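You operate a simulated robot arm through the tools that you are given. There is no shell and no other tool. Be economical: measure what you need, move in short steps, check, and stop when the job is done.

The job below is to be done with a simulated robot arm. You get a single attempt, and the scene is never put back.

## Task
Pour the covered amber band mould to its upper line, mist it clear and cover it again.
Fine: knobbed dust cover aside on the bench; blue label cup and spray bottle go back; the hot air stays off. Set down upright: spirit spray bottle.
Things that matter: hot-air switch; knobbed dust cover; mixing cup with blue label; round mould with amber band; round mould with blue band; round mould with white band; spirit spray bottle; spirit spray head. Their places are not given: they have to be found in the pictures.

It is judged by the outcome, as a careful person would: the job done as asked, and still so three seconds after it is handed in. It fails if anything else is knocked over, pushed out of place, dropped, spilled or broken. A push-on lid holds only when it is set on centred and level and pressed home; a screw cap is set on level and turned clockwise until tight.

## Robot
A 6-joint arm with a two-finger parallel gripper, fixed in place. Base frame: the origin is at the foot of the arm, x ahead of it, y to its left, z up; the work surface is at about z = 74. Units: cm, rad, N and s.
With the tool pointing down near the work surface it reaches from about 30 to 70 cm from the base axis. Its first joint turns from -2.897 to 2.897 rad. Payload 4.1 kg.
The tool frame sits at the grasp point between the pads (the TCP): z along the fingers, y along the line on which they close. The tips reach 2.3 cm beyond it. Largest opening 9.4 cm; finger width 3.8, thickness 1; the body of the gripper, 5.4 by 9.6 cm, starts 3.9 cm behind the TCP.
Orientation is told as [roll, pitch, yaw] about the base's x, y, z axes, in that order, counted from this pose: with the fingers straight down and closing along the base's y, the tool's x points along the base's -x, its y along +y and its z along -z.

## Interface
- The arm moves only by the tool apply_moves. Its argument "motion" is one flat list of numbers, 7 for each row, row after row: the shift along the tool's x, y, z in cm, then the turn, a rotation vector about the tool's x, y, z in rad, then the closure in counts, from 0 (fully open) to 255 (shut). In form: [tx, ty, tz, ax, ay, az, hand, tx, ty, tz, ax, ay, az, hand, ...]. A call has 1 to 8 rows; each row is the pose to reach, as a shift and turn from the pose commanded when the call began, along the tool's axes at that moment. Each row takes 0.2 s and may step no farther than 5 cm and 0.15 rad from the row before; otherwise, or with a gripper value out of range, the whole call is refused. A pose out of reach is approached as far as the arm can. The call stops where the force on the tool passes 40 N (or 10 N more than at its start, if that is more) or the arm is blocked; 0.2 s more then pass. Each finger travels about 4.5 cm/s and halts on what it meets, pressing with about 24 N; the grip force reading is that of the motor and also rises with nothing between the fingers. The clock runs only during rows and for 0.2 s after the last one: add rows that repeat a pose to give the fingers time. The reply holds the time, the measured pose of the TCP, the force on the tool along the base axes, the opening and the grip force, in the units named above and with some noise, with the torque about the TCP (base axes, N m) and any sound that the robot's microphone picked up, and new pictures: "pictures" is both (left out), scene, wrist or none.
- Cameras (640 x 400 px; columns grow to the right, rows downward): "scene" is fixed at [5.01, -50.07, 152.14]; the picture's right is [0.77, -0.64, 0.00], its down [-0.49, -0.59, -0.64] and it looks along [0.41, 0.49, -0.77] (base axes); focal length 214 px, centre (320, 200). "wrist" rides on the gripper at [8.6, 1.6, -7.5] in the tool frame; the picture's right is [-0.18, 0.98, 0.00], its down [-0.58, -0.11, -0.81] and it looks along [-0.79, -0.15, 0.59] (tool axes); focal length 243 px, centre (320, 200).
- raise_lower(by): slides the trunk up (or, below 0, down) by that many cm; the arm rides with it, the base frame stays. It gives what a move gives, with no picture.
- pixel_to_xyz(camera, pixels): for up to 12 pixels [column, row] of the newest picture of that camera ("zoom" is the newest enlarged one), the place [x, y, z] in the base frame of the surface seen there, good to about 0.2 cm. The clock stands still meanwhile.
- close_up(camera, box): a new picture of the part [left, top, right, bottom] of that camera's present view, enlarged. The clock stands still meanwhile.
- finish_job(): hands the job in; it is judged then, once.

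Go step by step. Measure first, check grasps and placings, and put right what went wrong. The budget is 80 turns and 200 pictures, counting those below and the enlarged ones. Unless the task says otherwise, let go and move clear before handing in, and close with one line.

The tools are called after ">>>" by a JSON object that holds its "method" and its "body". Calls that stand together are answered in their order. apply_moves: Moves the arm, as the interface text tells. Its arguments: {"type":"object","properties":{"motion":{"type":"array","items":{"type":"number"}},"pictures":{"type":"string","enum":["both","scene","wrist","none"]}},"required":["motion"]} The other tools are called the same way: raise_lower (by) slides the trunk up or down; pixel_to_xyz (camera, pixels) gives the place of the surface under pixels of a picture; close_up (camera, box) takes an enlarged picture of a part of a camera's view; finish_job () hands the job in.

At the start:

```text
time: 0.0
tool_pos: [36.37, 2.26, 127.03]
orientation: [0.0, -0.001, 0.001]
wrist_force: [-0.8, -0.2, 0.1]
torque: [0.01, -0.01, 0.01]
grip_width: 9.39
finger_force: 0.0
trunk travel left (down, up): [-50.0, 9.0]
```

scene: 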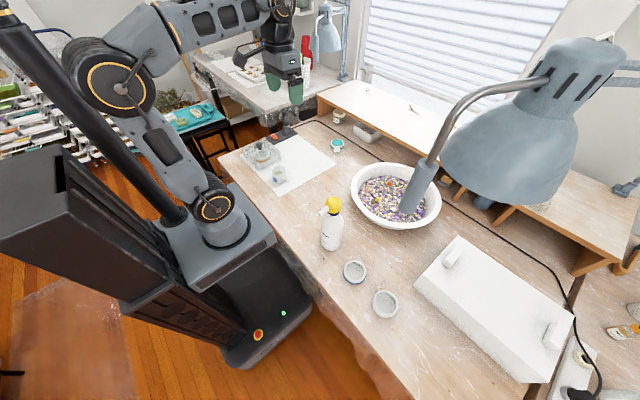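
wrist: 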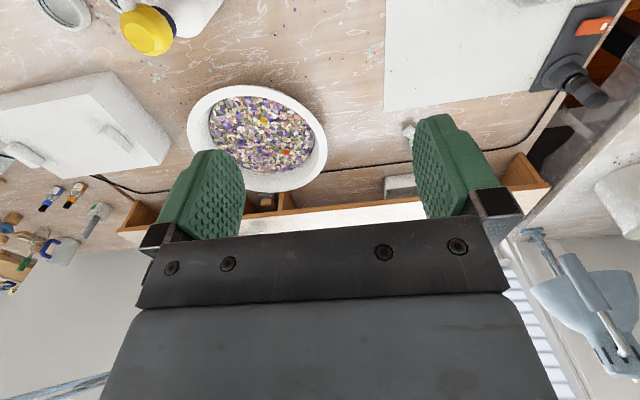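

The scene shows moulds near (355,270) and (385,303), a spray bottle at (331,225), a white two-handled box at (495,310), and items on a sheet at (278,165). I'll look closer at these.

>>> {"method": "close_up", "body": {"camera": "scene", "box": [220, 110, 380, 210]}}

>>> {"method": "close_up", "body": {"camera": "scene", "box": [300, 185, 460, 335]}}

>>> {"method": "close_up", "body": {"camera": "scene", "box": [400, 220, 640, 400]}}

```text
4.00 times, centred on (300, 160) of scene
```

zoom: 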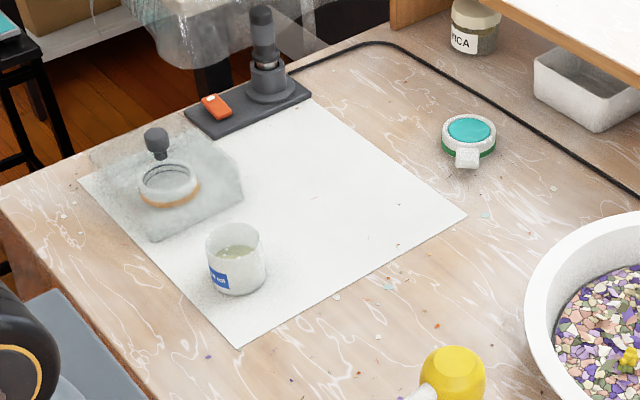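

```text
2.67 times, centred on (380, 260) of scene
```

zoom: 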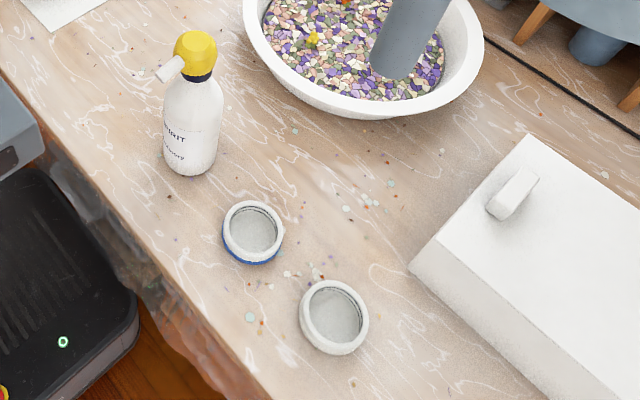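

```text
2.22 times, centred on (520, 310) of scene
```

zoom: 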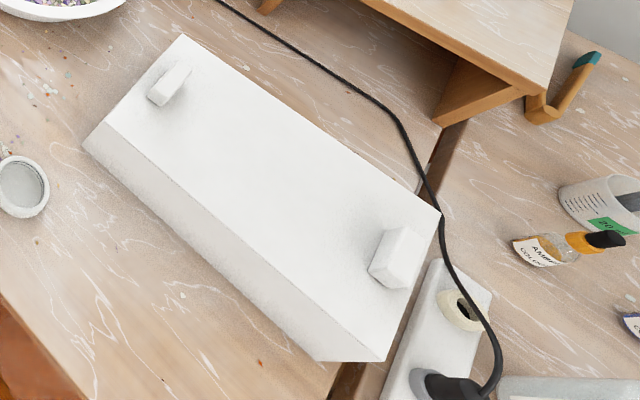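

The amber mould sits under a clear knobbed box cover near (262,157) with the cup at (279,175) and the hot-air switch at (274,137). I'll enlarge and measure them.

>>> {"method": "close_up", "body": {"camera": "scene", "box": [232, 128, 296, 192]}}

>>> {"method": "pixel_to_xyz", "body": {"camera": "scene", "pixels": [[331, 200], [325, 211], [332, 226], [330, 247], [354, 271], [384, 304], [279, 168], [279, 182], [259, 143], [285, 120], [337, 144], [300, 175]]}}

```text
6.25 times, centred on (264, 160) of scene
```

zoom: 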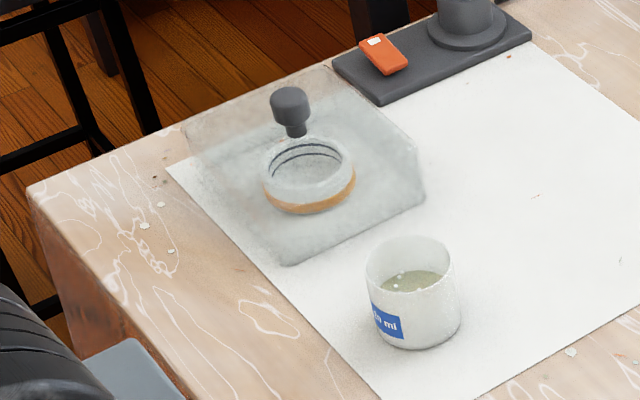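

```text
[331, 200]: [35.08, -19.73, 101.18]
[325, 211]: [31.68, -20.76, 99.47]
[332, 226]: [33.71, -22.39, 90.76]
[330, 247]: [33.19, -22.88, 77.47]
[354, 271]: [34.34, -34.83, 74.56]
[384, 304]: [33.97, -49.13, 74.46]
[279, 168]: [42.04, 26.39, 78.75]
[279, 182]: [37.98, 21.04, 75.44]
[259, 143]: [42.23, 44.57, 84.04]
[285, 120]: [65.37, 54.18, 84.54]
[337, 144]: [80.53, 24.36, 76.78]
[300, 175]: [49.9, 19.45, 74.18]
```

Zoom shows knob (291,105), mould rim (308,160), and cup (412,290). I'll measure those features.

>>> {"method": "pixel_to_xyz", "body": {"camera": "zoom", "pixels": [[290, 95], [293, 130], [308, 160], [265, 165], [354, 160], [310, 208], [367, 262], [456, 262], [413, 238], [413, 345], [410, 285], [285, 260]]}}

>>> {"method": "pixel_to_xyz", "body": {"camera": "zoom", "pixels": [[423, 195], [415, 148], [330, 68], [185, 130], [195, 175], [384, 55], [375, 40], [400, 67], [380, 103], [365, 292], [462, 310], [390, 320]]}}

```text
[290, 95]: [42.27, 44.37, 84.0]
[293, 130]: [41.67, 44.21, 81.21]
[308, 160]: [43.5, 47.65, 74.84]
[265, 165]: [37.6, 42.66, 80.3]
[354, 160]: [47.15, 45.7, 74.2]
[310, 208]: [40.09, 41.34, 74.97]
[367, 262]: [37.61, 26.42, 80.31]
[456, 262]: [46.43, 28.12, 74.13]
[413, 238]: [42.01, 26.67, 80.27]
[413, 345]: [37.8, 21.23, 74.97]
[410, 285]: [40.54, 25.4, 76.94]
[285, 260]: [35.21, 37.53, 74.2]
```

```text
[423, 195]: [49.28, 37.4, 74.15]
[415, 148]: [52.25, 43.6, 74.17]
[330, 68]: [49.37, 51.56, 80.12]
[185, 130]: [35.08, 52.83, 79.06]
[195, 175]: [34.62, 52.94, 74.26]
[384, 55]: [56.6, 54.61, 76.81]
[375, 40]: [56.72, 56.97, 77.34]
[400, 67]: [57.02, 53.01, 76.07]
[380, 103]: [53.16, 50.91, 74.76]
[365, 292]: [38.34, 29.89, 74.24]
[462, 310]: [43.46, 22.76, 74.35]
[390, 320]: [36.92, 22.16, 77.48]
```

Cover spans x≈35–49.5, y≈37.5–52, its knob at about (42.3,44.6,84). Now I'll measure the bottle head and the free bench space.

>>> {"method": "close_up", "body": {"camera": "scene", "box": [305, 190, 355, 255]}}

>>> {"method": "pixel_to_xyz", "body": {"camera": "scene", "pixels": [[352, 185], [365, 215], [395, 228], [440, 190], [400, 165], [270, 210], [290, 240], [300, 205], [320, 190], [225, 160], [335, 165], [276, 193]]}}

```text
6.15 times, centred on (330, 222) of scene
```

zoom: 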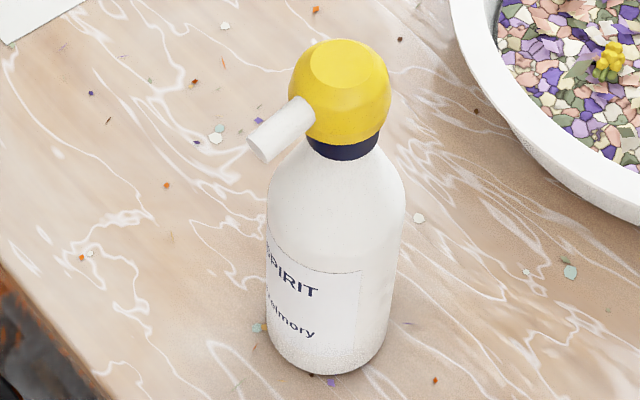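

```text
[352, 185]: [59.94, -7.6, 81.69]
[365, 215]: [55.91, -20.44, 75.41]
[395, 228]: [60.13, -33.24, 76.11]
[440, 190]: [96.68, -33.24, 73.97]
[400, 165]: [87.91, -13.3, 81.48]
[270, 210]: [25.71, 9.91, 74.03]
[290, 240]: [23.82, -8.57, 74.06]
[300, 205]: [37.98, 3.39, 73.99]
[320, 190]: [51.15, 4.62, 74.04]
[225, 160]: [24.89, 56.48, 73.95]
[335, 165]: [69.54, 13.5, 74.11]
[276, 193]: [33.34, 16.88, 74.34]
```

The bottle head is yellow with a white nozzle at zoom (258,145), pointing left-down in the picture. I'll measure the head and then move toward the cover.

>>> {"method": "pixel_to_xyz", "body": {"camera": "zoom", "pixels": [[335, 62], [312, 75], [375, 70], [340, 100], [342, 130], [343, 152], [300, 112], [265, 140], [256, 148], [335, 175], [280, 190], [330, 365]]}}

>>> {"method": "apply_moves", "body": {"motion": [0, 5, 0, 0, 0, 0, 0, 0, 10, 0, 0, 0, 0, 0, 0, 15, 0, 0, 0, 0, 0, 0, 20, 2, 0, 0, 0, 0, 0, 25, 4, 0, 0, 0, 0, -1, 30, 6, 0, 0, 0, 0, -2, 35, 8, 0, 0, 0, 0, -3, 37, 12, 0, 0, 0, 0]}}

```text
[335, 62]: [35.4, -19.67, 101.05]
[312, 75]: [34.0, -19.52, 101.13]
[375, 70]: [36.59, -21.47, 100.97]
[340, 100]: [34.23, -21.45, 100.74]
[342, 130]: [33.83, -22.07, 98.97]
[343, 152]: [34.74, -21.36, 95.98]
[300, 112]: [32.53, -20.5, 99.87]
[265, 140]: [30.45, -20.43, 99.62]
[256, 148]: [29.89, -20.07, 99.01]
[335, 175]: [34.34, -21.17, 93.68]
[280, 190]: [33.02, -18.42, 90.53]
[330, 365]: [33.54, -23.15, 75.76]
```

```text
refused: row 4 steps farther than a row can; nothing moved
```

The nozzle points along −x at z≈99.2 and the head centre is (35.6,−20.3). Moving toward above the knob in smaller steps.

>>> {"method": "apply_moves", "body": {"motion": [-0.7, 4.6, 0, 0, 0, 0, 0, -1.4, 9.2, 0, 0, 0, 0, 0, -2.1, 13.8, 0, 0, 0, 0, 0, -2.8, 18.4, 1, 0, 0, 0, 0, -3.5, 22.8, 2.5, 0, 0, 0, 0, -4.2, 27.2, 4, 0, 0, 0, 0, -4.9, 31.6, 5.5, 0, 0, 0, 0, -5.6, 36, 7, 0, 0, 0, 0], "pictures": "none"}}

>>> {"method": "apply_moves", "body": {"motion": [-0.1, 3.2, 3, 0, 0, 0, 0, -0.3, 6.2, 6.5, 0, 0, 0, 0, -0.3, 6.2, 11, 0, 0, 0, 0]}}

```text
time: 1.8
tool_pos: [42.02, 38.43, 120.17]
orientation: [0.002, 0.0, 0.001]
wrist_force: [-0.3, -0.6, -0.1]
torque: [-0.01, 0.01, 0.01]
grip_width: 9.4
finger_force: 0.0
trunk travel left (down, up): [-50.0, 9.0]
```

```text
time: 2.6
tool_pos: [42.3, 44.49, 109.16]
orientation: [0.001, 0.003, 0.001]
wrist_force: [-0.1, -0.3, 0.0]
torque: [-0.02, -0.02, 0.02]
grip_width: 9.4
finger_force: 0.0
trunk travel left (down, up): [-50.0, 9.0]
```

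scene: 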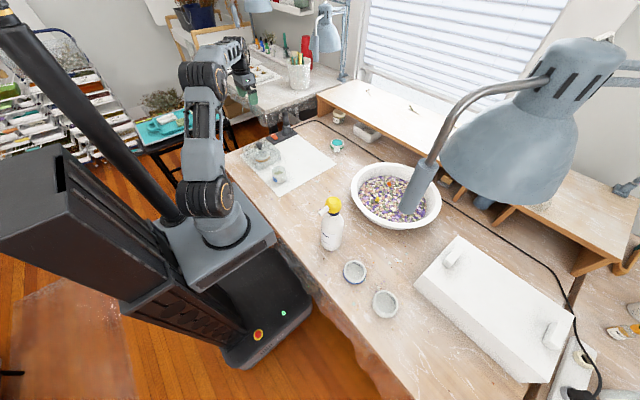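
wrist: 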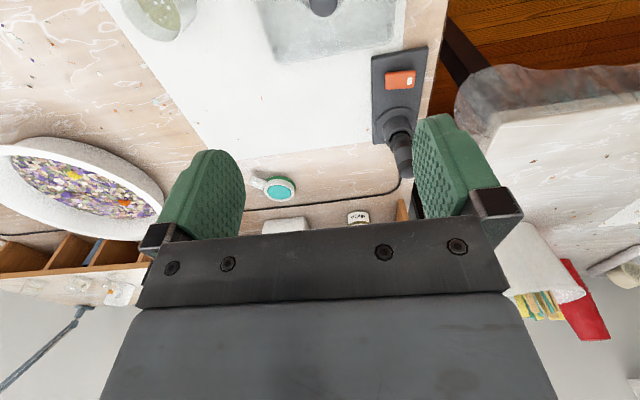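

The wrist view shows the knob at (322,5) and the cover edges. Measuring from here.

>>> {"method": "pixel_to_xyz", "body": {"camera": "wrist", "pixels": [[322, 4], [308, 4], [336, 4], [322, 13], [277, 60], [397, 42], [404, 10], [400, 80], [165, 10], [400, 140], [412, 80]]}}

>>> {"method": "close_up", "body": {"camera": "wrist", "box": [100, 0, 420, 200]}}

```text
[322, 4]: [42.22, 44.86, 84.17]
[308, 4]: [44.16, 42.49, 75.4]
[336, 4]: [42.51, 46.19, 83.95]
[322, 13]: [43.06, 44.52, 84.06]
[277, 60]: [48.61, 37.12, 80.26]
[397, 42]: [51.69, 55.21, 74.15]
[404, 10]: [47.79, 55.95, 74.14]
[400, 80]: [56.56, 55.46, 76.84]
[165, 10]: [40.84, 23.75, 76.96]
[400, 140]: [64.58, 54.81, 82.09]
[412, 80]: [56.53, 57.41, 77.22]
```

```text
2.00 times, centred on (260, 100) of wrist
```

zoom: 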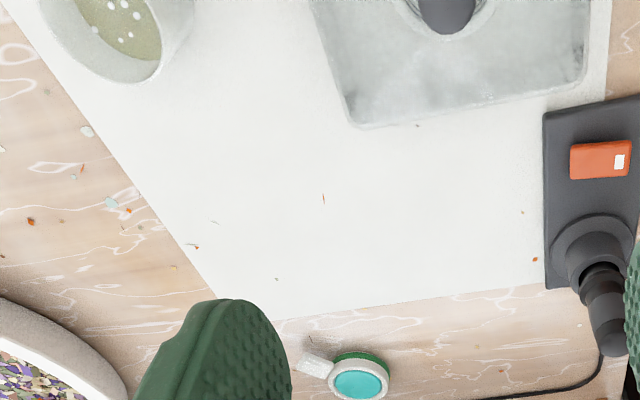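

Knob centre is about (42.15,44.75), top 84.1. Descending to grip height.

>>> {"method": "apply_moves", "body": {"motion": [0.1, 0.25, 4.5, 0, 0, 0, 0, 0.1, 0.25, 9, 0, 0, 0, 0, 0.1, 0.25, 13.5, 0, 0, 0, 0, 0.1, 0.25, 18, 0, 0, 0, 0, 0.1, 0.25, 21.5, 0, 0, 0, 0, 0.1, 0.25, 24, 0, 0, 0, 0, 0.1, 0.25, 25.8, 0, 0, 0, 0, 0.1, 0.25, 25.8, 0, 0, 0, 0]}}

```text
time: 4.4
tool_pos: [42.23, 44.73, 83.28]
orientation: [0.001, -0.001, 0.0]
wrist_force: [-0.1, 0.1, 0.8]
torque: [0.03, -0.01, 0.02]
grip_width: 9.41
finger_force: 0.1
trunk travel left (down, up): [-50.0, 9.0]
```

scene: 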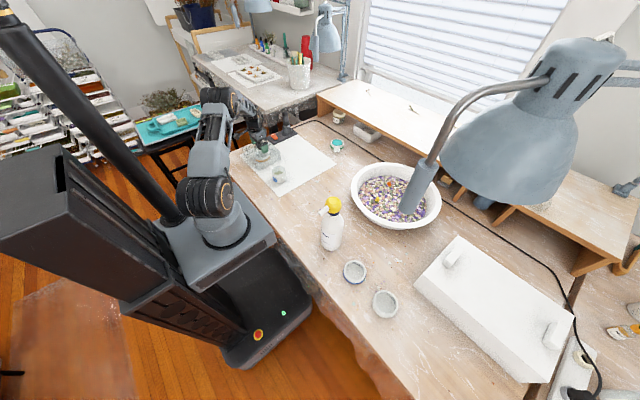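
wrist: 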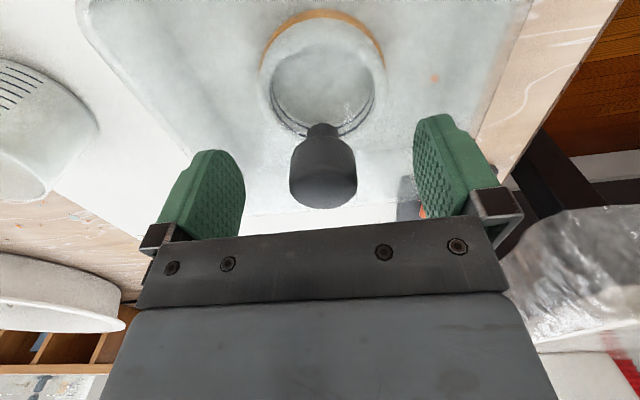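

The knob (322,180) sits between the pads. Closing.

>>> {"method": "apply_moves", "body": {"motion": [0, 0, 0, 0, 0, 0, 150, 0, 0, 0, 0, 0, 0, 200, 0, 0, 0, 0, 0, 0, 255, 0, 0, 0, 0, 0, 0, 255, 0, 0, 0, 0, 0, 0, 255, 0, 0, 0, 0, 0, 0, 255, 0, 0, -1, 0, 0, 0, 255, 0, 0, -3, 0, 0, 0, 255]}}

```text
time: 6.2
tool_pos: [42.2, 44.78, 86.28]
orientation: [-0.001, 0.0, 0.0]
wrist_force: [0.7, -0.4, -1.4]
torque: [0.0, -0.02, 0.01]
grip_width: 3.12
finger_force: 23.8
trunk travel left (down, up): [-50.0, 9.0]
```

scene: 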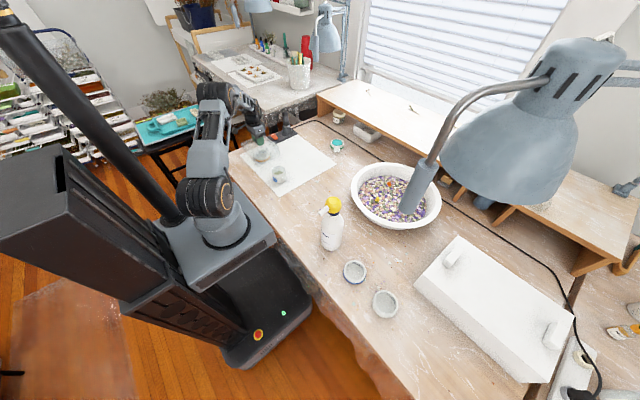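
wrist: 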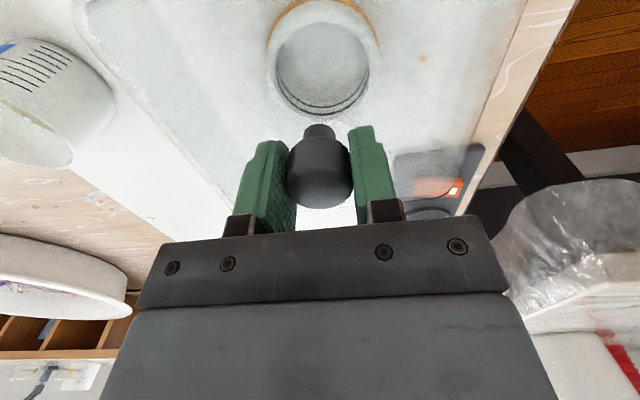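

Cover lifted with the knob held (3.12 cm). Raising it further, then carrying it to the bare bench at about (45,4).

>>> {"method": "apply_moves", "body": {"motion": [0, 0, -4, 0, 0, 0, 255, 0, 0, -8, 0, 0, 0, 255, 0, 0, -12, 0, 0, 0, 255, -0.3, -4.5, -12, 0, 0, 0, 255, -0.6, -9, -12, 0, 0, 0, 255, -0.9, -13.5, -12, 0, 0, 0, 255, -1.2, -18, -12, 0, 0, 0, 255, -1.5, -22.5, -12, 0, 0, 0, 255], "pictures": "none"}}

>>> {"method": "apply_moves", "body": {"motion": [-0.3, -4.5, 0, 0, 0, 0, 255, -0.6, -9, 0, 0, 0, 0, 255, -0.9, -13.5, 0, 0, 0, 0, 255, -1.2, -18, 1, 0, 0, 0, 255, -1.2, -18.5, 5, 0, 0, 0, 255, -1.2, -18.5, 9, 0, 0, 0, 255, -1.2, -18.5, 12, 0, 0, 0, 255, -1.2, -18.5, 13, 0, 0, 0, 255]}}

```text
time: 8.0
tool_pos: [43.61, 22.06, 98.37]
orientation: [0.0, -0.002, -0.001]
wrist_force: [-0.4, -0.1, -1.4]
torque: [-0.01, 0.0, -0.01]
grip_width: 3.12
finger_force: 24.2
trunk travel left (down, up): [-50.0, 9.0]
```

```text
time: 9.8
tool_pos: [44.73, 3.75, 85.17]
orientation: [0.0, 0.001, -0.001]
wrist_force: [0.0, -0.5, -1.1]
torque: [-0.04, 0.01, 0.0]
grip_width: 3.09
finger_force: 23.8
trunk travel left (down, up): [-50.0, 9.0]
```

scene: 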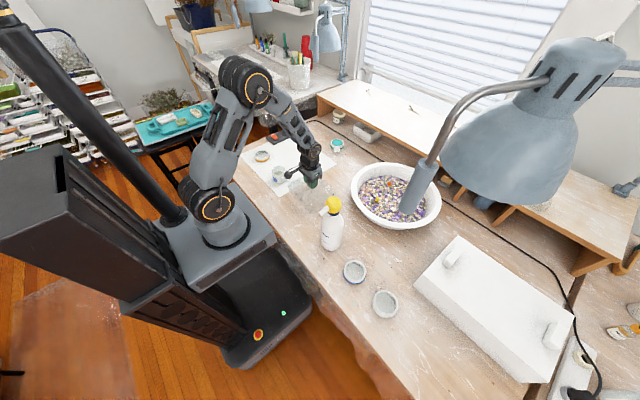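
wrist: 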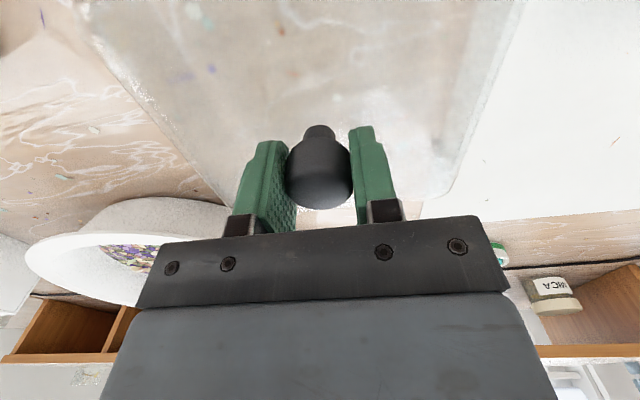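

The cover is about 1.9 cm above the bench, clear of everything. Lowering gently to z≈83.25, then releasing.

>>> {"method": "apply_moves", "body": {"motion": [0, 0, 1, 0, 0, 0, 255, 0, 0, 1.6, 0, 0, 0, 255, 0, 0, 1.85, 0, 0, 0, 255, 0, 0, 1.95, 0, 0, 0, 255, 0, 0, 1.95, 0, 0, 0, 255], "pictures": "wrist"}}

```text
time: 11.0
tool_pos: [44.9, 3.8, 83.33]
orientation: [0.001, -0.001, 0.0]
wrist_force: [-0.7, 0.3, -0.8]
torque: [0.0, 0.02, -0.01]
grip_width: 3.08
finger_force: 24.2
trunk travel left (down, up): [-50.0, 9.0]
```

wrist: 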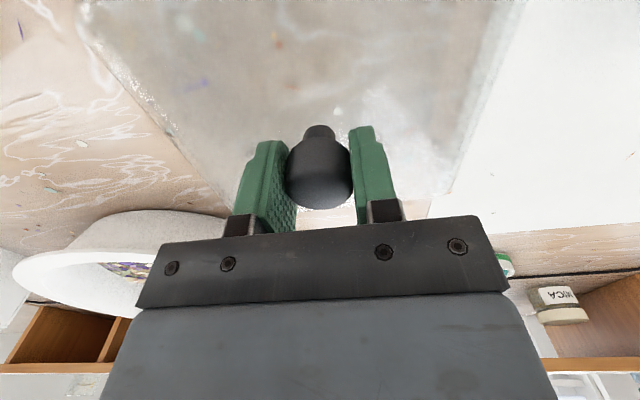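

Force has barely changed, so it isn't quite down yet. Lowering a little more.

>>> {"method": "apply_moves", "body": {"motion": [0, 0, 0.1, 0, 0, 0, 255, 0, 0, 0.2, 0, 0, 0, 255, 0, 0, 0.25, 0, 0, 0, 255], "pictures": "none"}}

```text
time: 11.8
tool_pos: [44.75, 3.75, 82.97]
orientation: [-0.001, 0.001, 0.0]
wrist_force: [-0.4, -0.5, 0.7]
torque: [0.01, -0.06, 0.01]
grip_width: 3.09
finger_force: 24.3
trunk travel left (down, up): [-50.0, 9.0]
```

Force has gone to supporting (+0.7), so the cover is on the bench. Opening and rising.

>>> {"method": "apply_moves", "body": {"motion": [0, 0, 0, 0, 0, 0, 120, 0, 0, 0, 0, 0, 0, 0, 0, 0, 0, 0, 0, 0, 0, 0, 0, 0, 0, 0, 0, 0, 0, 0, -4, 0, 0, 0, 0, 0, 0, -8.5, 0, 0, 0, 0, 0, 0, -13, 0, 0, 0, 0, 0, 0, -17, 0, 0, 0, 0]}}

>>> {"method": "close_up", "body": {"camera": "scene", "box": [230, 125, 340, 225]}}

```text
time: 13.6
tool_pos: [44.63, 3.65, 100.23]
orientation: [0.001, 0.0, 0.001]
wrist_force: [-0.1, -0.2, -0.6]
torque: [0.0, 0.02, 0.0]
grip_width: 9.4
finger_force: 0.1
trunk travel left (down, up): [-50.0, 9.0]
```

scene: 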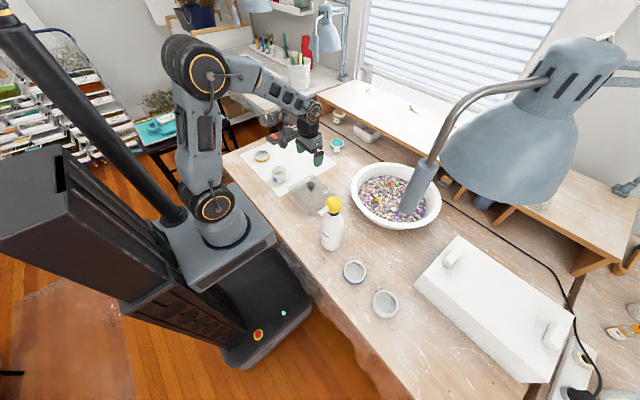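
wrist: 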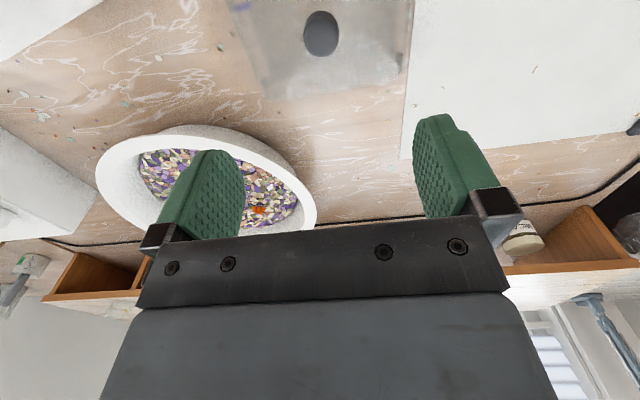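

```text
4.00 times, centred on (285, 175) of scene
```

zoom: 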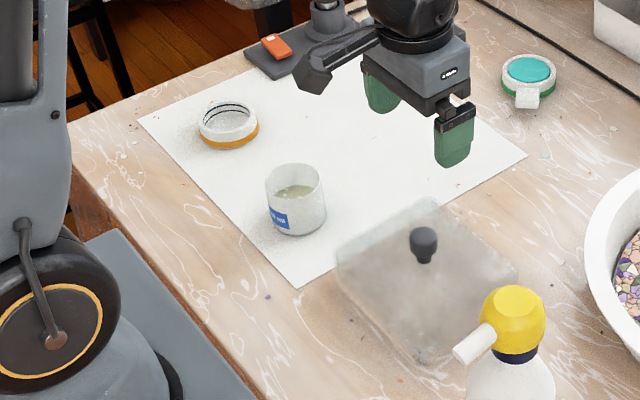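

The cover is aside. Now measuring the uncovered mould and the cup precisely.

>>> {"method": "close_up", "body": {"camera": "scene", "box": [262, 140, 312, 190]}}

>>> {"method": "pixel_to_xyz", "body": {"camera": "zoom", "pixels": [[106, 170], [152, 60], [152, 235], [30, 140], [276, 170]]}}

>>> {"method": "close_up", "body": {"camera": "scene", "box": [240, 135, 290, 185]}}

```text
8.00 times, centred on (287, 165) of scene
```

zoom: 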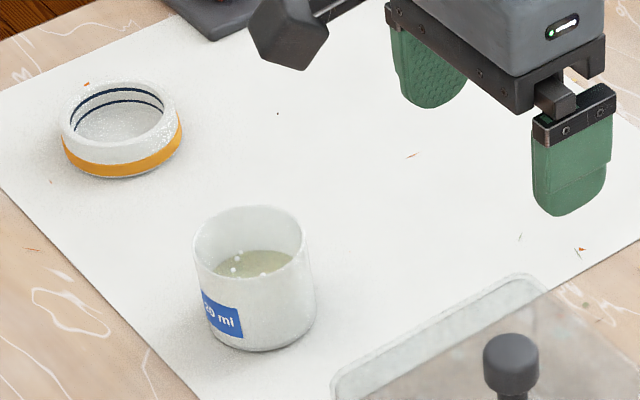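

```text
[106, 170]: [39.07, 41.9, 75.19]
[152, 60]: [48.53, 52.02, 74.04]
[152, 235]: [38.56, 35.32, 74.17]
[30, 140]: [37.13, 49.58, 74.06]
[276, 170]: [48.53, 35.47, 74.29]
```

```text
8.00 times, centred on (265, 160) of scene
```

zoom: 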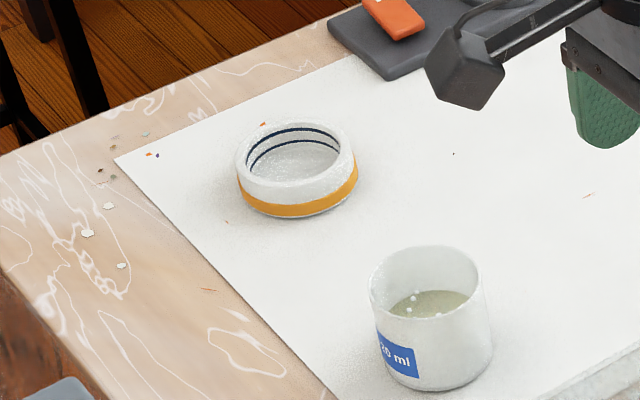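

>>> {"method": "pixel_to_xyz", "body": {"camera": "zoom", "pixels": [[297, 122], [239, 165], [354, 155], [292, 187], [295, 160], [297, 215], [295, 128], [295, 140], [372, 270], [483, 270], [430, 247], [425, 315]]}}

>>> {"method": "pixel_to_xyz", "body": {"camera": "zoom", "pixels": [[432, 300], [425, 386], [375, 355], [490, 345], [320, 132], [270, 140], [428, 320], [400, 310], [460, 310]]}}

```text
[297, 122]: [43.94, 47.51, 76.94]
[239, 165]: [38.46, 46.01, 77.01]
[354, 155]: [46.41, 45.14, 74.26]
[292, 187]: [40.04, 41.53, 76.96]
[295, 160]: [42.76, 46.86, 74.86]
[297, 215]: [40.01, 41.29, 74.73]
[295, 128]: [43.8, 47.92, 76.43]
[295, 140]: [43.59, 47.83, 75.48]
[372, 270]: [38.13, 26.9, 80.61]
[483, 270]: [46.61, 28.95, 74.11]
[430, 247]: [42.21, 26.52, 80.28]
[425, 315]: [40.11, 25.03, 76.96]
```

```text
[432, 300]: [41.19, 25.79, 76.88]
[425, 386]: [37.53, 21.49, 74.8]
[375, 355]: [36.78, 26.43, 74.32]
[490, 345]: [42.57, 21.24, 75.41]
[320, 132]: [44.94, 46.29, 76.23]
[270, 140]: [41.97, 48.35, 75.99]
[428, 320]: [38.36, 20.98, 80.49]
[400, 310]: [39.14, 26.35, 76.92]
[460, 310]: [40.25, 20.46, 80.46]
```

Mould: centre ≈(42.0,44.6), rim z 77.0, upper line ≈76.4. Cup: centre ≈(40.3,23.75), rim z 80.4, liquid 76.9. I'll go over the cup, turning the tool −90° in yaw so the later pour tilts toward −y with the camera above.

>>> {"method": "apply_moves", "body": {"motion": [0.5, 2.5, 0, 0, 0, 0.14, 0, 1, 5, 0, 0, 0, 0.28, 0, 1.6, 7.5, 0, 0, 0, 0.42, 0, 2.2, 10, 0, 0, 0, 0.56, 0, 2.7, 12.5, 0, 0, 0, 0.7, 0, 3.2, 15, 0, 0, 0, 0.84, 0, 3.8, 17.5, 0, 0, 0, 0.98, 0, 4.3, 20, 0, 0, 0, 1.12, 0], "pictures": "none"}}

>>> {"method": "apply_moves", "body": {"motion": [0, 0, 0, 0, 0, 0.15, 0, 0, 0, 0, 0, 0, 0.3, 0, 0, 0, 0, 0, 0, 0.451, 0, 0, 0, 0, 0, 0, 0.451, 0]}}

```text
time: 15.4
tool_pos: [40.55, 23.83, 100.23]
orientation: [0.0, 0.0, -1.122]
wrist_force: [0.7, 0.1, 0.2]
torque: [0.02, -0.02, -0.03]
grip_width: 9.38
finger_force: 0.1
trunk travel left (down, up): [-50.0, 9.0]
```

```text
time: 16.4
tool_pos: [40.47, 23.83, 100.18]
orientation: [0.0, -0.001, -1.573]
wrist_force: [0.7, 0.2, 0.5]
torque: [0.0, 0.01, -0.02]
grip_width: 9.39
finger_force: 0.0
trunk travel left (down, up): [-50.0, 9.0]
```

scene: 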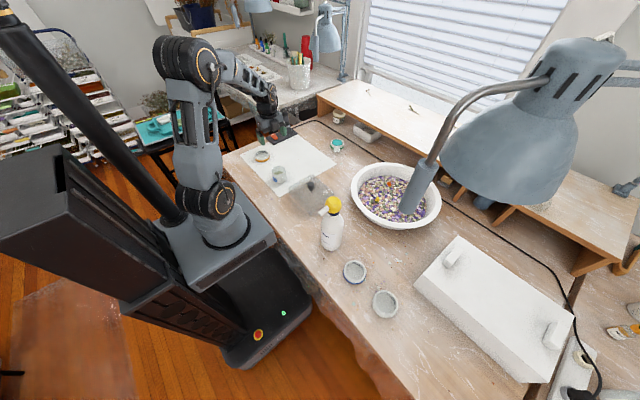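
wrist: 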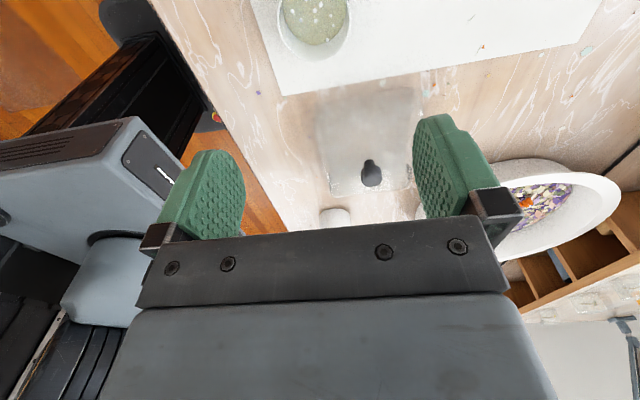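

The wrist view shows the cup at (315,20). Measuring its rim from here for centring.

>>> {"method": "pixel_to_xyz", "body": {"camera": "wrist", "pixels": [[279, 10], [349, 10], [316, 47], [300, 56], [315, 15], [281, 30], [346, 30], [316, 60]]}}

>>> {"method": "close_up", "body": {"camera": "wrist", "box": [240, 0, 400, 100]}}

```text
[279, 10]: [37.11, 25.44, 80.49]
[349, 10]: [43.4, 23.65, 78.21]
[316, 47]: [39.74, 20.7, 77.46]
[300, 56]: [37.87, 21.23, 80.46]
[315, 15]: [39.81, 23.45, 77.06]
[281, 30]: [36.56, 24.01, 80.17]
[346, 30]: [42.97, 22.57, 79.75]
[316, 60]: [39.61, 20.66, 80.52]
```

```text
4.00 times, centred on (320, 50) of wrist
```

zoom: 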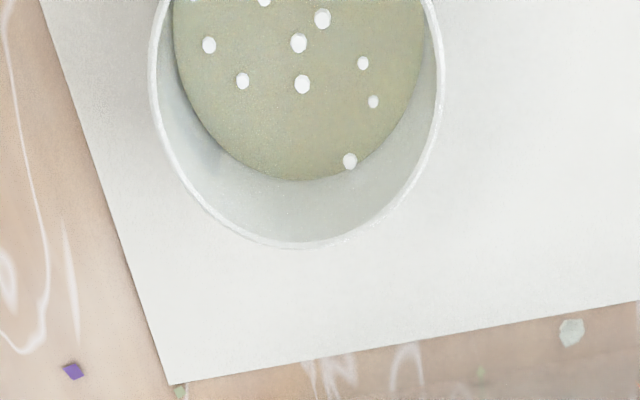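

Cup centre refined to ≈(40.0,24.0), radius ≈3.45. Descending around it to z≈78.2.

>>> {"method": "apply_moves", "body": {"motion": [0.15, -0.4, 4, 0, 0, 0, 0, 0.15, -0.4, 8, 0, 0, 0, 0, 0.15, -0.4, 12, 0, 0, 0, 0, 0.15, -0.4, 15.5, 0, 0, 0, 0, 0.15, -0.4, 18.5, 0, 0, 0, 0, 0.15, -0.4, 20.5, 0, 0, 0, 0, 0.15, -0.4, 21.9, 0, 0, 0, 0, 0.15, -0.4, 21.9, 0, 0, 0, 0]}}

```text
time: 18.2
tool_pos: [40.1, 23.86, 78.16]
orientation: [0.001, 0.001, -1.572]
wrist_force: [-0.2, 0.6, 0.2]
torque: [0.04, -0.01, -0.01]
grip_width: 9.42
finger_force: 0.1
trunk travel left (down, up): [-50.0, 9.0]
```

scene: 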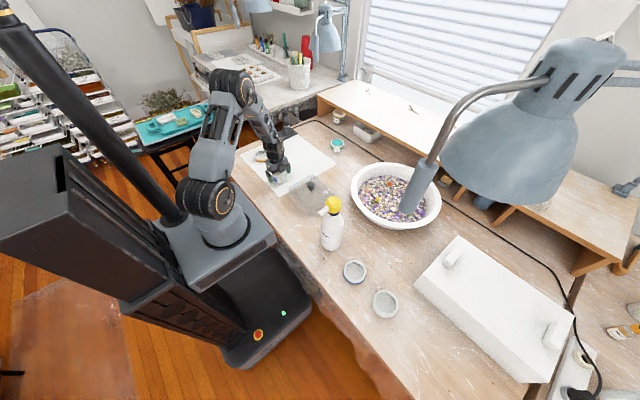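
wrist: 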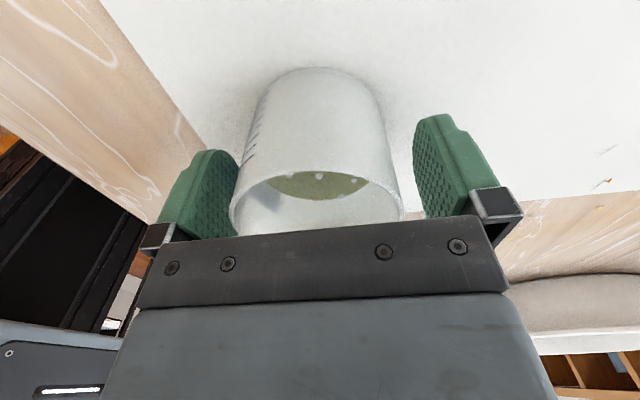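

The cup stands between the pads. Closing gradually, then a small lift.

>>> {"method": "apply_moves", "body": {"motion": [0, 0, 0, 0, 0, 0, 40, 0, 0, 0, 0, 0, 0, 60, 0, 0, 0, 0, 0, 0, 80, 0, 0, 0, 0, 0, 0, 120, 0, 0, 0, 0, 0, 0, 160, 0, 0, 0, 0, 0, 0, 160, 0, 0, -1, 0, 0, 0, 160, 0, 0, -2, 0, 0, 0, 160]}}

```text
time: 20.0
tool_pos: [40.13, 23.85, 80.19]
orientation: [0.001, -0.001, -1.572]
wrist_force: [0.1, -0.3, -1.5]
torque: [-0.01, 0.01, 0.01]
grip_width: 6.64
finger_force: 23.2
trunk travel left (down, up): [-50.0, 9.0]
```

scene: 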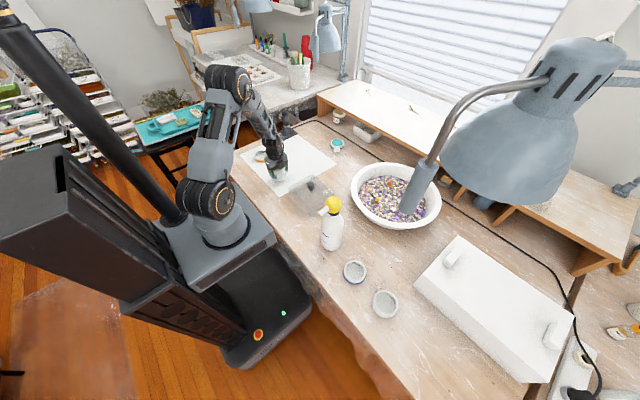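
wrist: 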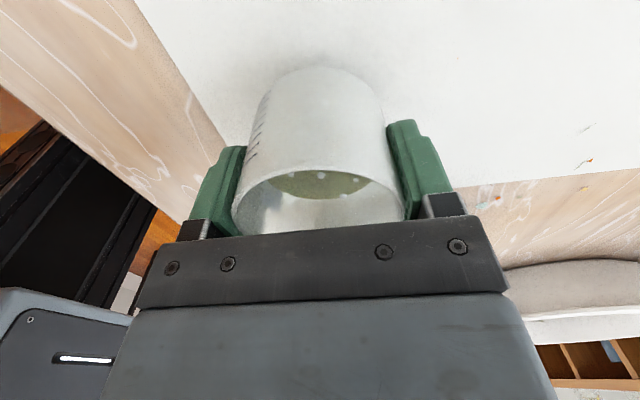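

Cup is held (6.64 cm), graduation marks visible. Lifting and carrying it upright toward the mould.

>>> {"method": "apply_moves", "body": {"motion": [0, 0, -3, 0, 0, 0, 160, 0, 0, -6, 0, 0, 0, 160, 2, 0.1, -8, 0, 0, 0, 160, 5, 0.4, -9, 0, 0, 0, 160, 8.5, 0.7, -9, 0, 0, 0, 160, 12, 1, -9, 0, 0, 0, 160, 15.5, 1.3, -9, 0, 0, 0, 160, 18.5, 1.5, -9, 0, 0, 0, 160], "pictures": "none"}}

>>> {"method": "apply_moves", "body": {"motion": [2, 0.1, 0, 0, 0, 0, 160, 4, 0.2, 0, 0, 0, 0, 160, 5.5, 0.4, 0, 0, 0, 0, 160, 6.5, 0.4, 0, 0, 0, 0, 160, 6.5, 0.4, 0, 0, 0, 0, 160]}}

```text
time: 21.8
tool_pos: [41.69, 42.49, 89.23]
orientation: [0.001, -0.002, -1.571]
wrist_force: [-0.7, 0.5, -2.2]
torque: [-0.03, 0.02, 0.02]
grip_width: 6.63
finger_force: 23.8
trunk travel left (down, up): [-50.0, 9.0]
```

```text
time: 23.0
tool_pos: [41.93, 48.89, 89.2]
orientation: [0.0, 0.0, -1.57]
wrist_force: [0.0, 0.6, -1.5]
torque: [-0.01, -0.01, 0.01]
grip_width: 6.64
finger_force: 24.5
trunk travel left (down, up): [-50.0, 9.0]
```

scene: 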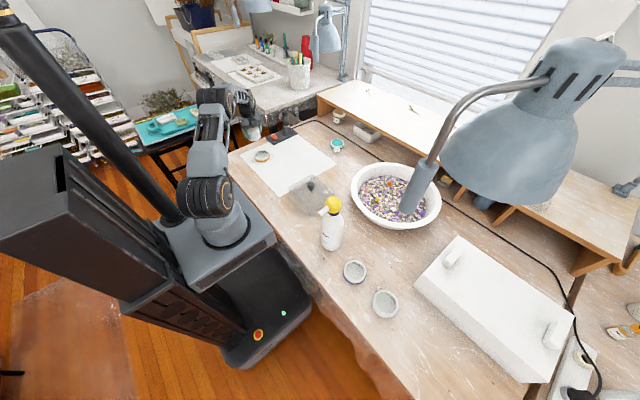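
wrist: 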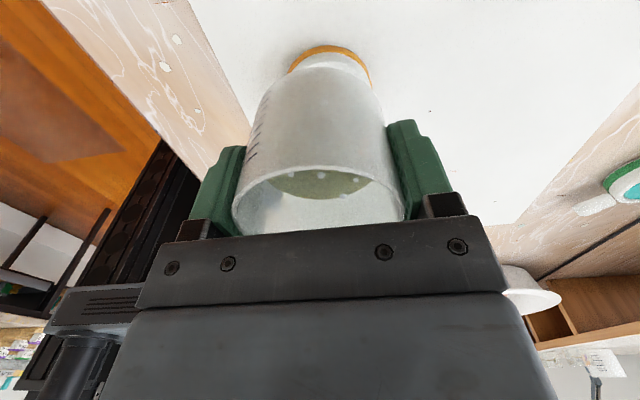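

Upright above the mould with the level unspilled. Tilting to 0.6 rad and lowering to z≈83, still below the pouring angle.

>>> {"method": "apply_moves", "body": {"motion": [0, 0, 1.5, 0, 0.12, 0, 160, 0, 0, 3, 0, 0.24, 0, 160, 0, 0, 4.5, 0, 0.36, 0, 160, 0, 0, 5.5, 0, 0.48, 0, 160, 0, 0, 6.2, 0, 0.6, 0, 160, 0, 0, 6.2, 0, 0.6, 0, 160]}}

>>> {"method": "close_up", "body": {"camera": "scene", "box": [230, 110, 310, 190]}}

```text
time: 24.4
tool_pos: [42.0, 49.0, 82.99]
orientation: [0.0, 0.601, -1.569]
wrist_force: [0.3, 0.5, -2.1]
torque: [-0.01, -0.02, 0.01]
grip_width: 6.6
finger_force: 24.6
trunk travel left (down, up): [-50.0, 9.0]
```

scene: 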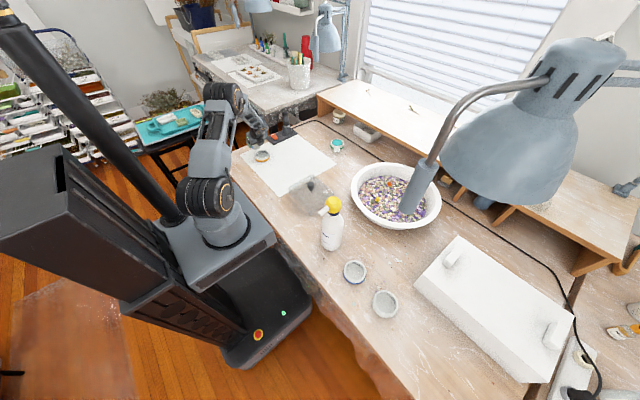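
wrist: 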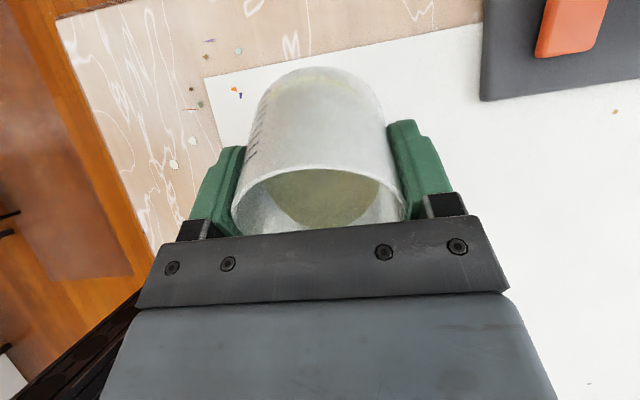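

```text
5.00 times, centred on (270, 150) of scene
```

zoom: 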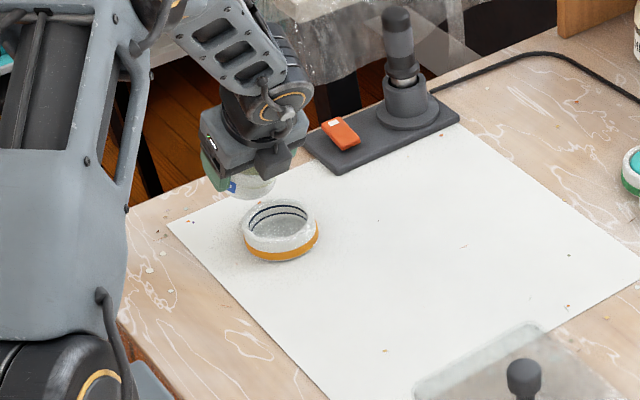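

Mould at zoom (281,222) is in view with the lip above it. Tilting further toward the estimated pour start (~0.83 rad).

>>> {"method": "apply_moves", "body": {"motion": [0, 0, 0, 0, 0.06, 0, 160, 0, 0, 0, 0, 0.12, 0, 160, 0, 0, 0, 0, 0.18, 0, 160, 0, 0, 0, 0, 0.22, 0, 160, 0, 0, 0, 0, 0.22, 0, 160], "pictures": "wrist"}}

>>> {"method": "close_up", "body": {"camera": "scene", "box": [242, 130, 282, 170]}}

```text
time: 25.6
tool_pos: [42.07, 48.88, 82.97]
orientation: [0.0, 0.82, -1.571]
wrist_force: [0.0, -0.9, -1.6]
torque: [0.0, -0.02, 0.03]
grip_width: 6.62
finger_force: 23.8
trunk travel left (down, up): [-50.0, 9.0]
```

wrist: 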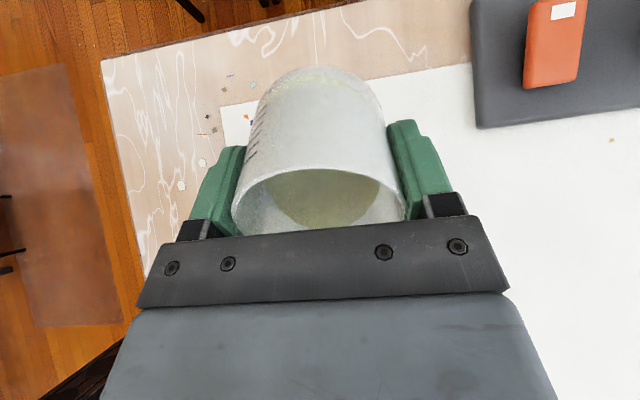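

```text
10.00 times, centred on (262, 150) of scene
```

zoom: 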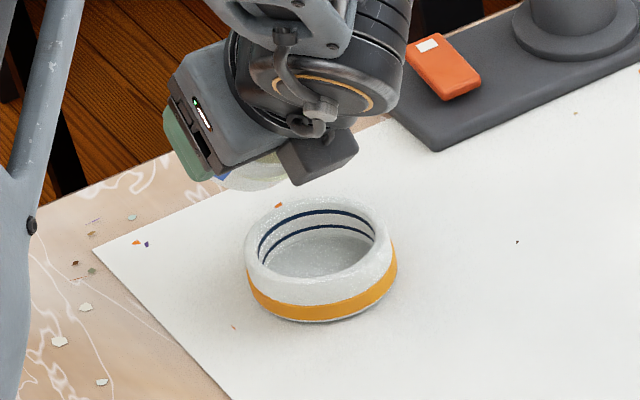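

Both lines inside the mould are clearly visible at zoom (320,215) and (320,235), with nothing poured yet. Tilting to ~0.9.

>>> {"method": "apply_moves", "body": {"motion": [0, 0, 0, 0, 0.03, 0, 160, 0, 0, 0, 0, 0.06, 0, 160, 0, 0, 0, 0, 0.08, 0, 160, 0, 0, 0, 0, 0.08, 0, 160], "pictures": "none"}}

>>> {"method": "close_up", "body": {"camera": "scene", "box": [242, 130, 282, 170]}}

```text
time: 26.6
tool_pos: [42.04, 48.79, 82.89]
orientation: [0.0, 0.901, -1.571]
wrist_force: [-0.1, 1.0, -1.8]
torque: [0.0, 0.0, 0.01]
grip_width: 6.62
finger_force: 23.8
trunk travel left (down, up): [-50.0, 9.0]
```

```text
10.00 times, centred on (262, 150) of scene
```

zoom: 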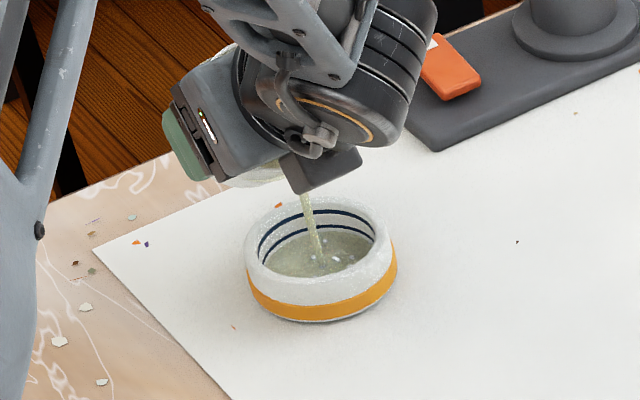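

Stream falls cleanly into the middle of the mould. Holding the tilt briefly and watching the level.

>>> {"method": "apply_moves", "body": {"motion": [0, 0, 0, 0, 0, 0, 160], "pictures": "none"}}

>>> {"method": "close_up", "body": {"camera": "scene", "box": [242, 130, 282, 170]}}

```text
time: 27.0
tool_pos: [42.01, 48.87, 82.86]
orientation: [0.001, 0.899, -1.571]
wrist_force: [-0.5, 0.1, -1.4]
torque: [0.02, -0.01, 0.0]
grip_width: 6.61
finger_force: 24.2
trunk travel left (down, up): [-50.0, 9.0]
```

```text
10.00 times, centred on (262, 150) of scene
```

zoom: 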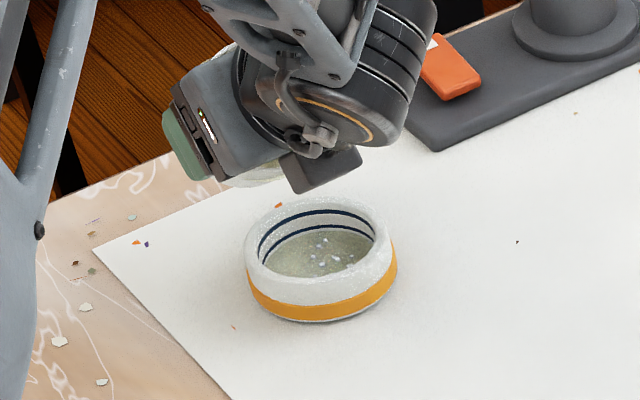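

The flow stopped, level just about the lower line. Tilting another 0.06.

>>> {"method": "apply_moves", "body": {"motion": [0, 0, 0, 0, 0.03, 0, 160, 0, 0, 0, 0, 0.06, 0, 160, 0, 0, 0, 0, 0.06, 0, 160, 0, 0, 0, 0, 0.06, 0, 160], "pictures": "none"}}

>>> {"method": "close_up", "body": {"camera": "scene", "box": [247, 138, 277, 165]}}

```text
time: 28.0
tool_pos: [42.02, 48.92, 82.91]
orientation: [0.001, 0.961, -1.571]
wrist_force: [-0.8, 1.0, -1.0]
torque: [-0.03, -0.01, 0.02]
grip_width: 6.62
finger_force: 24.3
trunk travel left (down, up): [-50.0, 9.0]
```

```text
14.81 times, centred on (262, 152) of scene
```

zoom: 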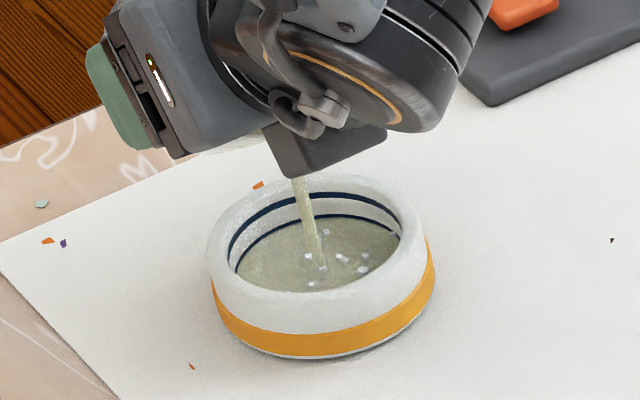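

Level is now just at the lower line and still flowing. Waiting for it to settle.

>>> {"method": "apply_moves", "body": {"motion": [0, 0, 0, 0, 0, 0, 160, 0, 0, 0, 0, 0, 0, 160], "pictures": "none"}}

>>> {"method": "close_up", "body": {"camera": "scene", "box": [247, 138, 277, 165]}}

```text
time: 28.6
tool_pos: [41.99, 48.87, 82.99]
orientation: [0.0, 0.959, -1.572]
wrist_force: [0.0, 0.1, -0.5]
torque: [-0.01, 0.02, 0.0]
grip_width: 6.6
finger_force: 24.3
trunk travel left (down, up): [-50.0, 9.0]
```

```text
14.81 times, centred on (262, 152) of scene
```

zoom: 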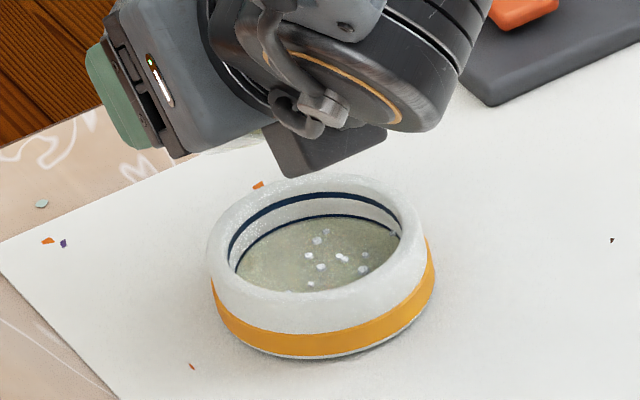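

Settled at the lower line. Measuring surface and line heights.

>>> {"method": "pixel_to_xyz", "body": {"camera": "zoom", "pixels": [[320, 250], [290, 260], [350, 240], [318, 192], [318, 214], [300, 194], [340, 193], [300, 217], [340, 214]]}}

>>> {"method": "apply_moves", "body": {"motion": [0, 0, 0, 0, 0.03, 0, 160, 0, 0, 0, 0, 0.06, 0, 160, 0, 0, 0, 0, 0.06, 0, 160, 0, 0, 0, 0, 0.06, 0, 160, 0, 0, 0, 0, 0.06, 0, 160, 0, 0, 0, 0, 0.06, 0, 160], "pictures": "none"}}

>>> {"method": "close_up", "body": {"camera": "scene", "box": [247, 138, 277, 165]}}

>>> {"method": "pixel_to_xyz", "body": {"camera": "zoom", "pixels": [[320, 250], [290, 260], [350, 240], [280, 250], [370, 250], [318, 192]]}}

```text
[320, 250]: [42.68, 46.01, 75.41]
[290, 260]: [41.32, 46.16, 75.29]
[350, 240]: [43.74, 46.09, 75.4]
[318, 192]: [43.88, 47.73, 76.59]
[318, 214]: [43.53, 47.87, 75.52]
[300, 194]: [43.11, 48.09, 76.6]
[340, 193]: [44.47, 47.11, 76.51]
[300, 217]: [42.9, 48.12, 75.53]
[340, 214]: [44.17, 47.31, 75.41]
```

```text
time: 30.0
tool_pos: [42.04, 48.8, 82.89]
orientation: [0.0, 1.02, -1.572]
wrist_force: [0.2, 0.1, -0.5]
torque: [-0.06, 0.02, 0.01]
grip_width: 6.61
finger_force: 23.9
trunk travel left (down, up): [-50.0, 9.0]
```

```text
14.81 times, centred on (262, 152) of scene
```

zoom: 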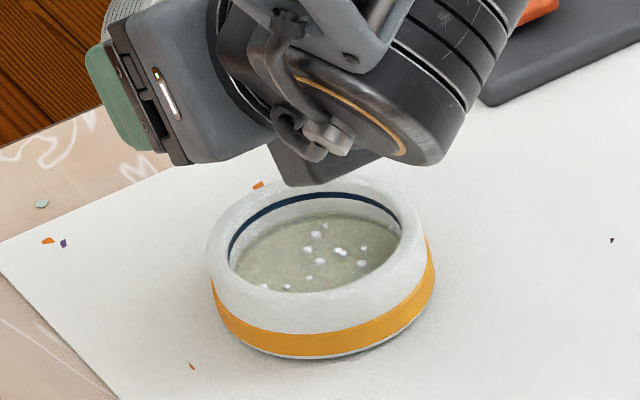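

```text
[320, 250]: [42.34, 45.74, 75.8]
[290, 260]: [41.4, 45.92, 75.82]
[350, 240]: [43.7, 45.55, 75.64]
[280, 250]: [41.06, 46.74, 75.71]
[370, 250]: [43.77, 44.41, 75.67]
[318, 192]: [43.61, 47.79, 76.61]
```

Surface is now ≈75.75, upper line ≈76.55 and lower ≈75.5; 0.06 rad gave about 0.35 cm. Tilting 0.08 more while raising 1 cm to keep the view clear.

>>> {"method": "apply_moves", "body": {"motion": [0.42, 0, -0.26, 0, 0.02, 0, 160, 0.85, 0, -0.52, 0, 0.05, 0, 160, 0.85, 0, -0.52, 0, 0.08, 0, 160, 0.85, 0, -0.52, 0, 0.08, 0, 160, 0.85, 0, -0.52, 0, 0.08, 0, 160, 0.85, 0, -0.52, 0, 0.08, 0, 160], "pictures": "none"}}

>>> {"method": "close_up", "body": {"camera": "scene", "box": [247, 138, 277, 165]}}

>>> {"method": "pixel_to_xyz", "body": {"camera": "zoom", "pixels": [[320, 250], [290, 260], [350, 240], [280, 250], [370, 250], [318, 192], [300, 240], [330, 270]]}}

```text
time: 31.4
tool_pos: [42.03, 48.83, 84.06]
orientation: [-0.001, 1.099, -1.57]
wrist_force: [-0.4, 0.1, -0.7]
torque: [-0.02, 0.02, 0.0]
grip_width: 6.59
finger_force: 24.3
trunk travel left (down, up): [-50.0, 9.0]
```

```text
14.81 times, centred on (262, 152) of scene
```

zoom: 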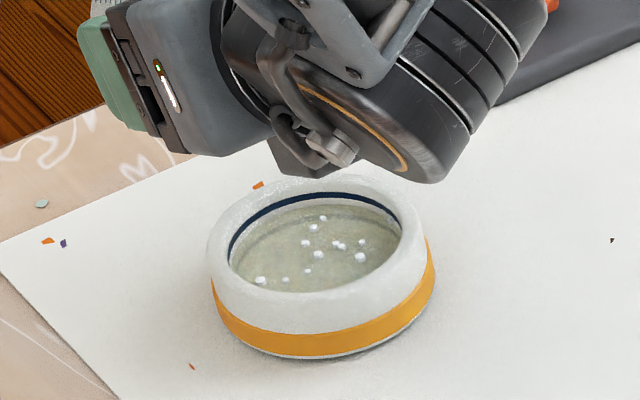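

```text
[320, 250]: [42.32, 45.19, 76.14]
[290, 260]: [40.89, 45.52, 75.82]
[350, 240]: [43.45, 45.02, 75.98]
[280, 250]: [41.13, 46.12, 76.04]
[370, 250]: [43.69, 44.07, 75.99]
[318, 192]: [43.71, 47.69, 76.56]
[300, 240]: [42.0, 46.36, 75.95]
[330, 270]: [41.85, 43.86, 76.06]
```

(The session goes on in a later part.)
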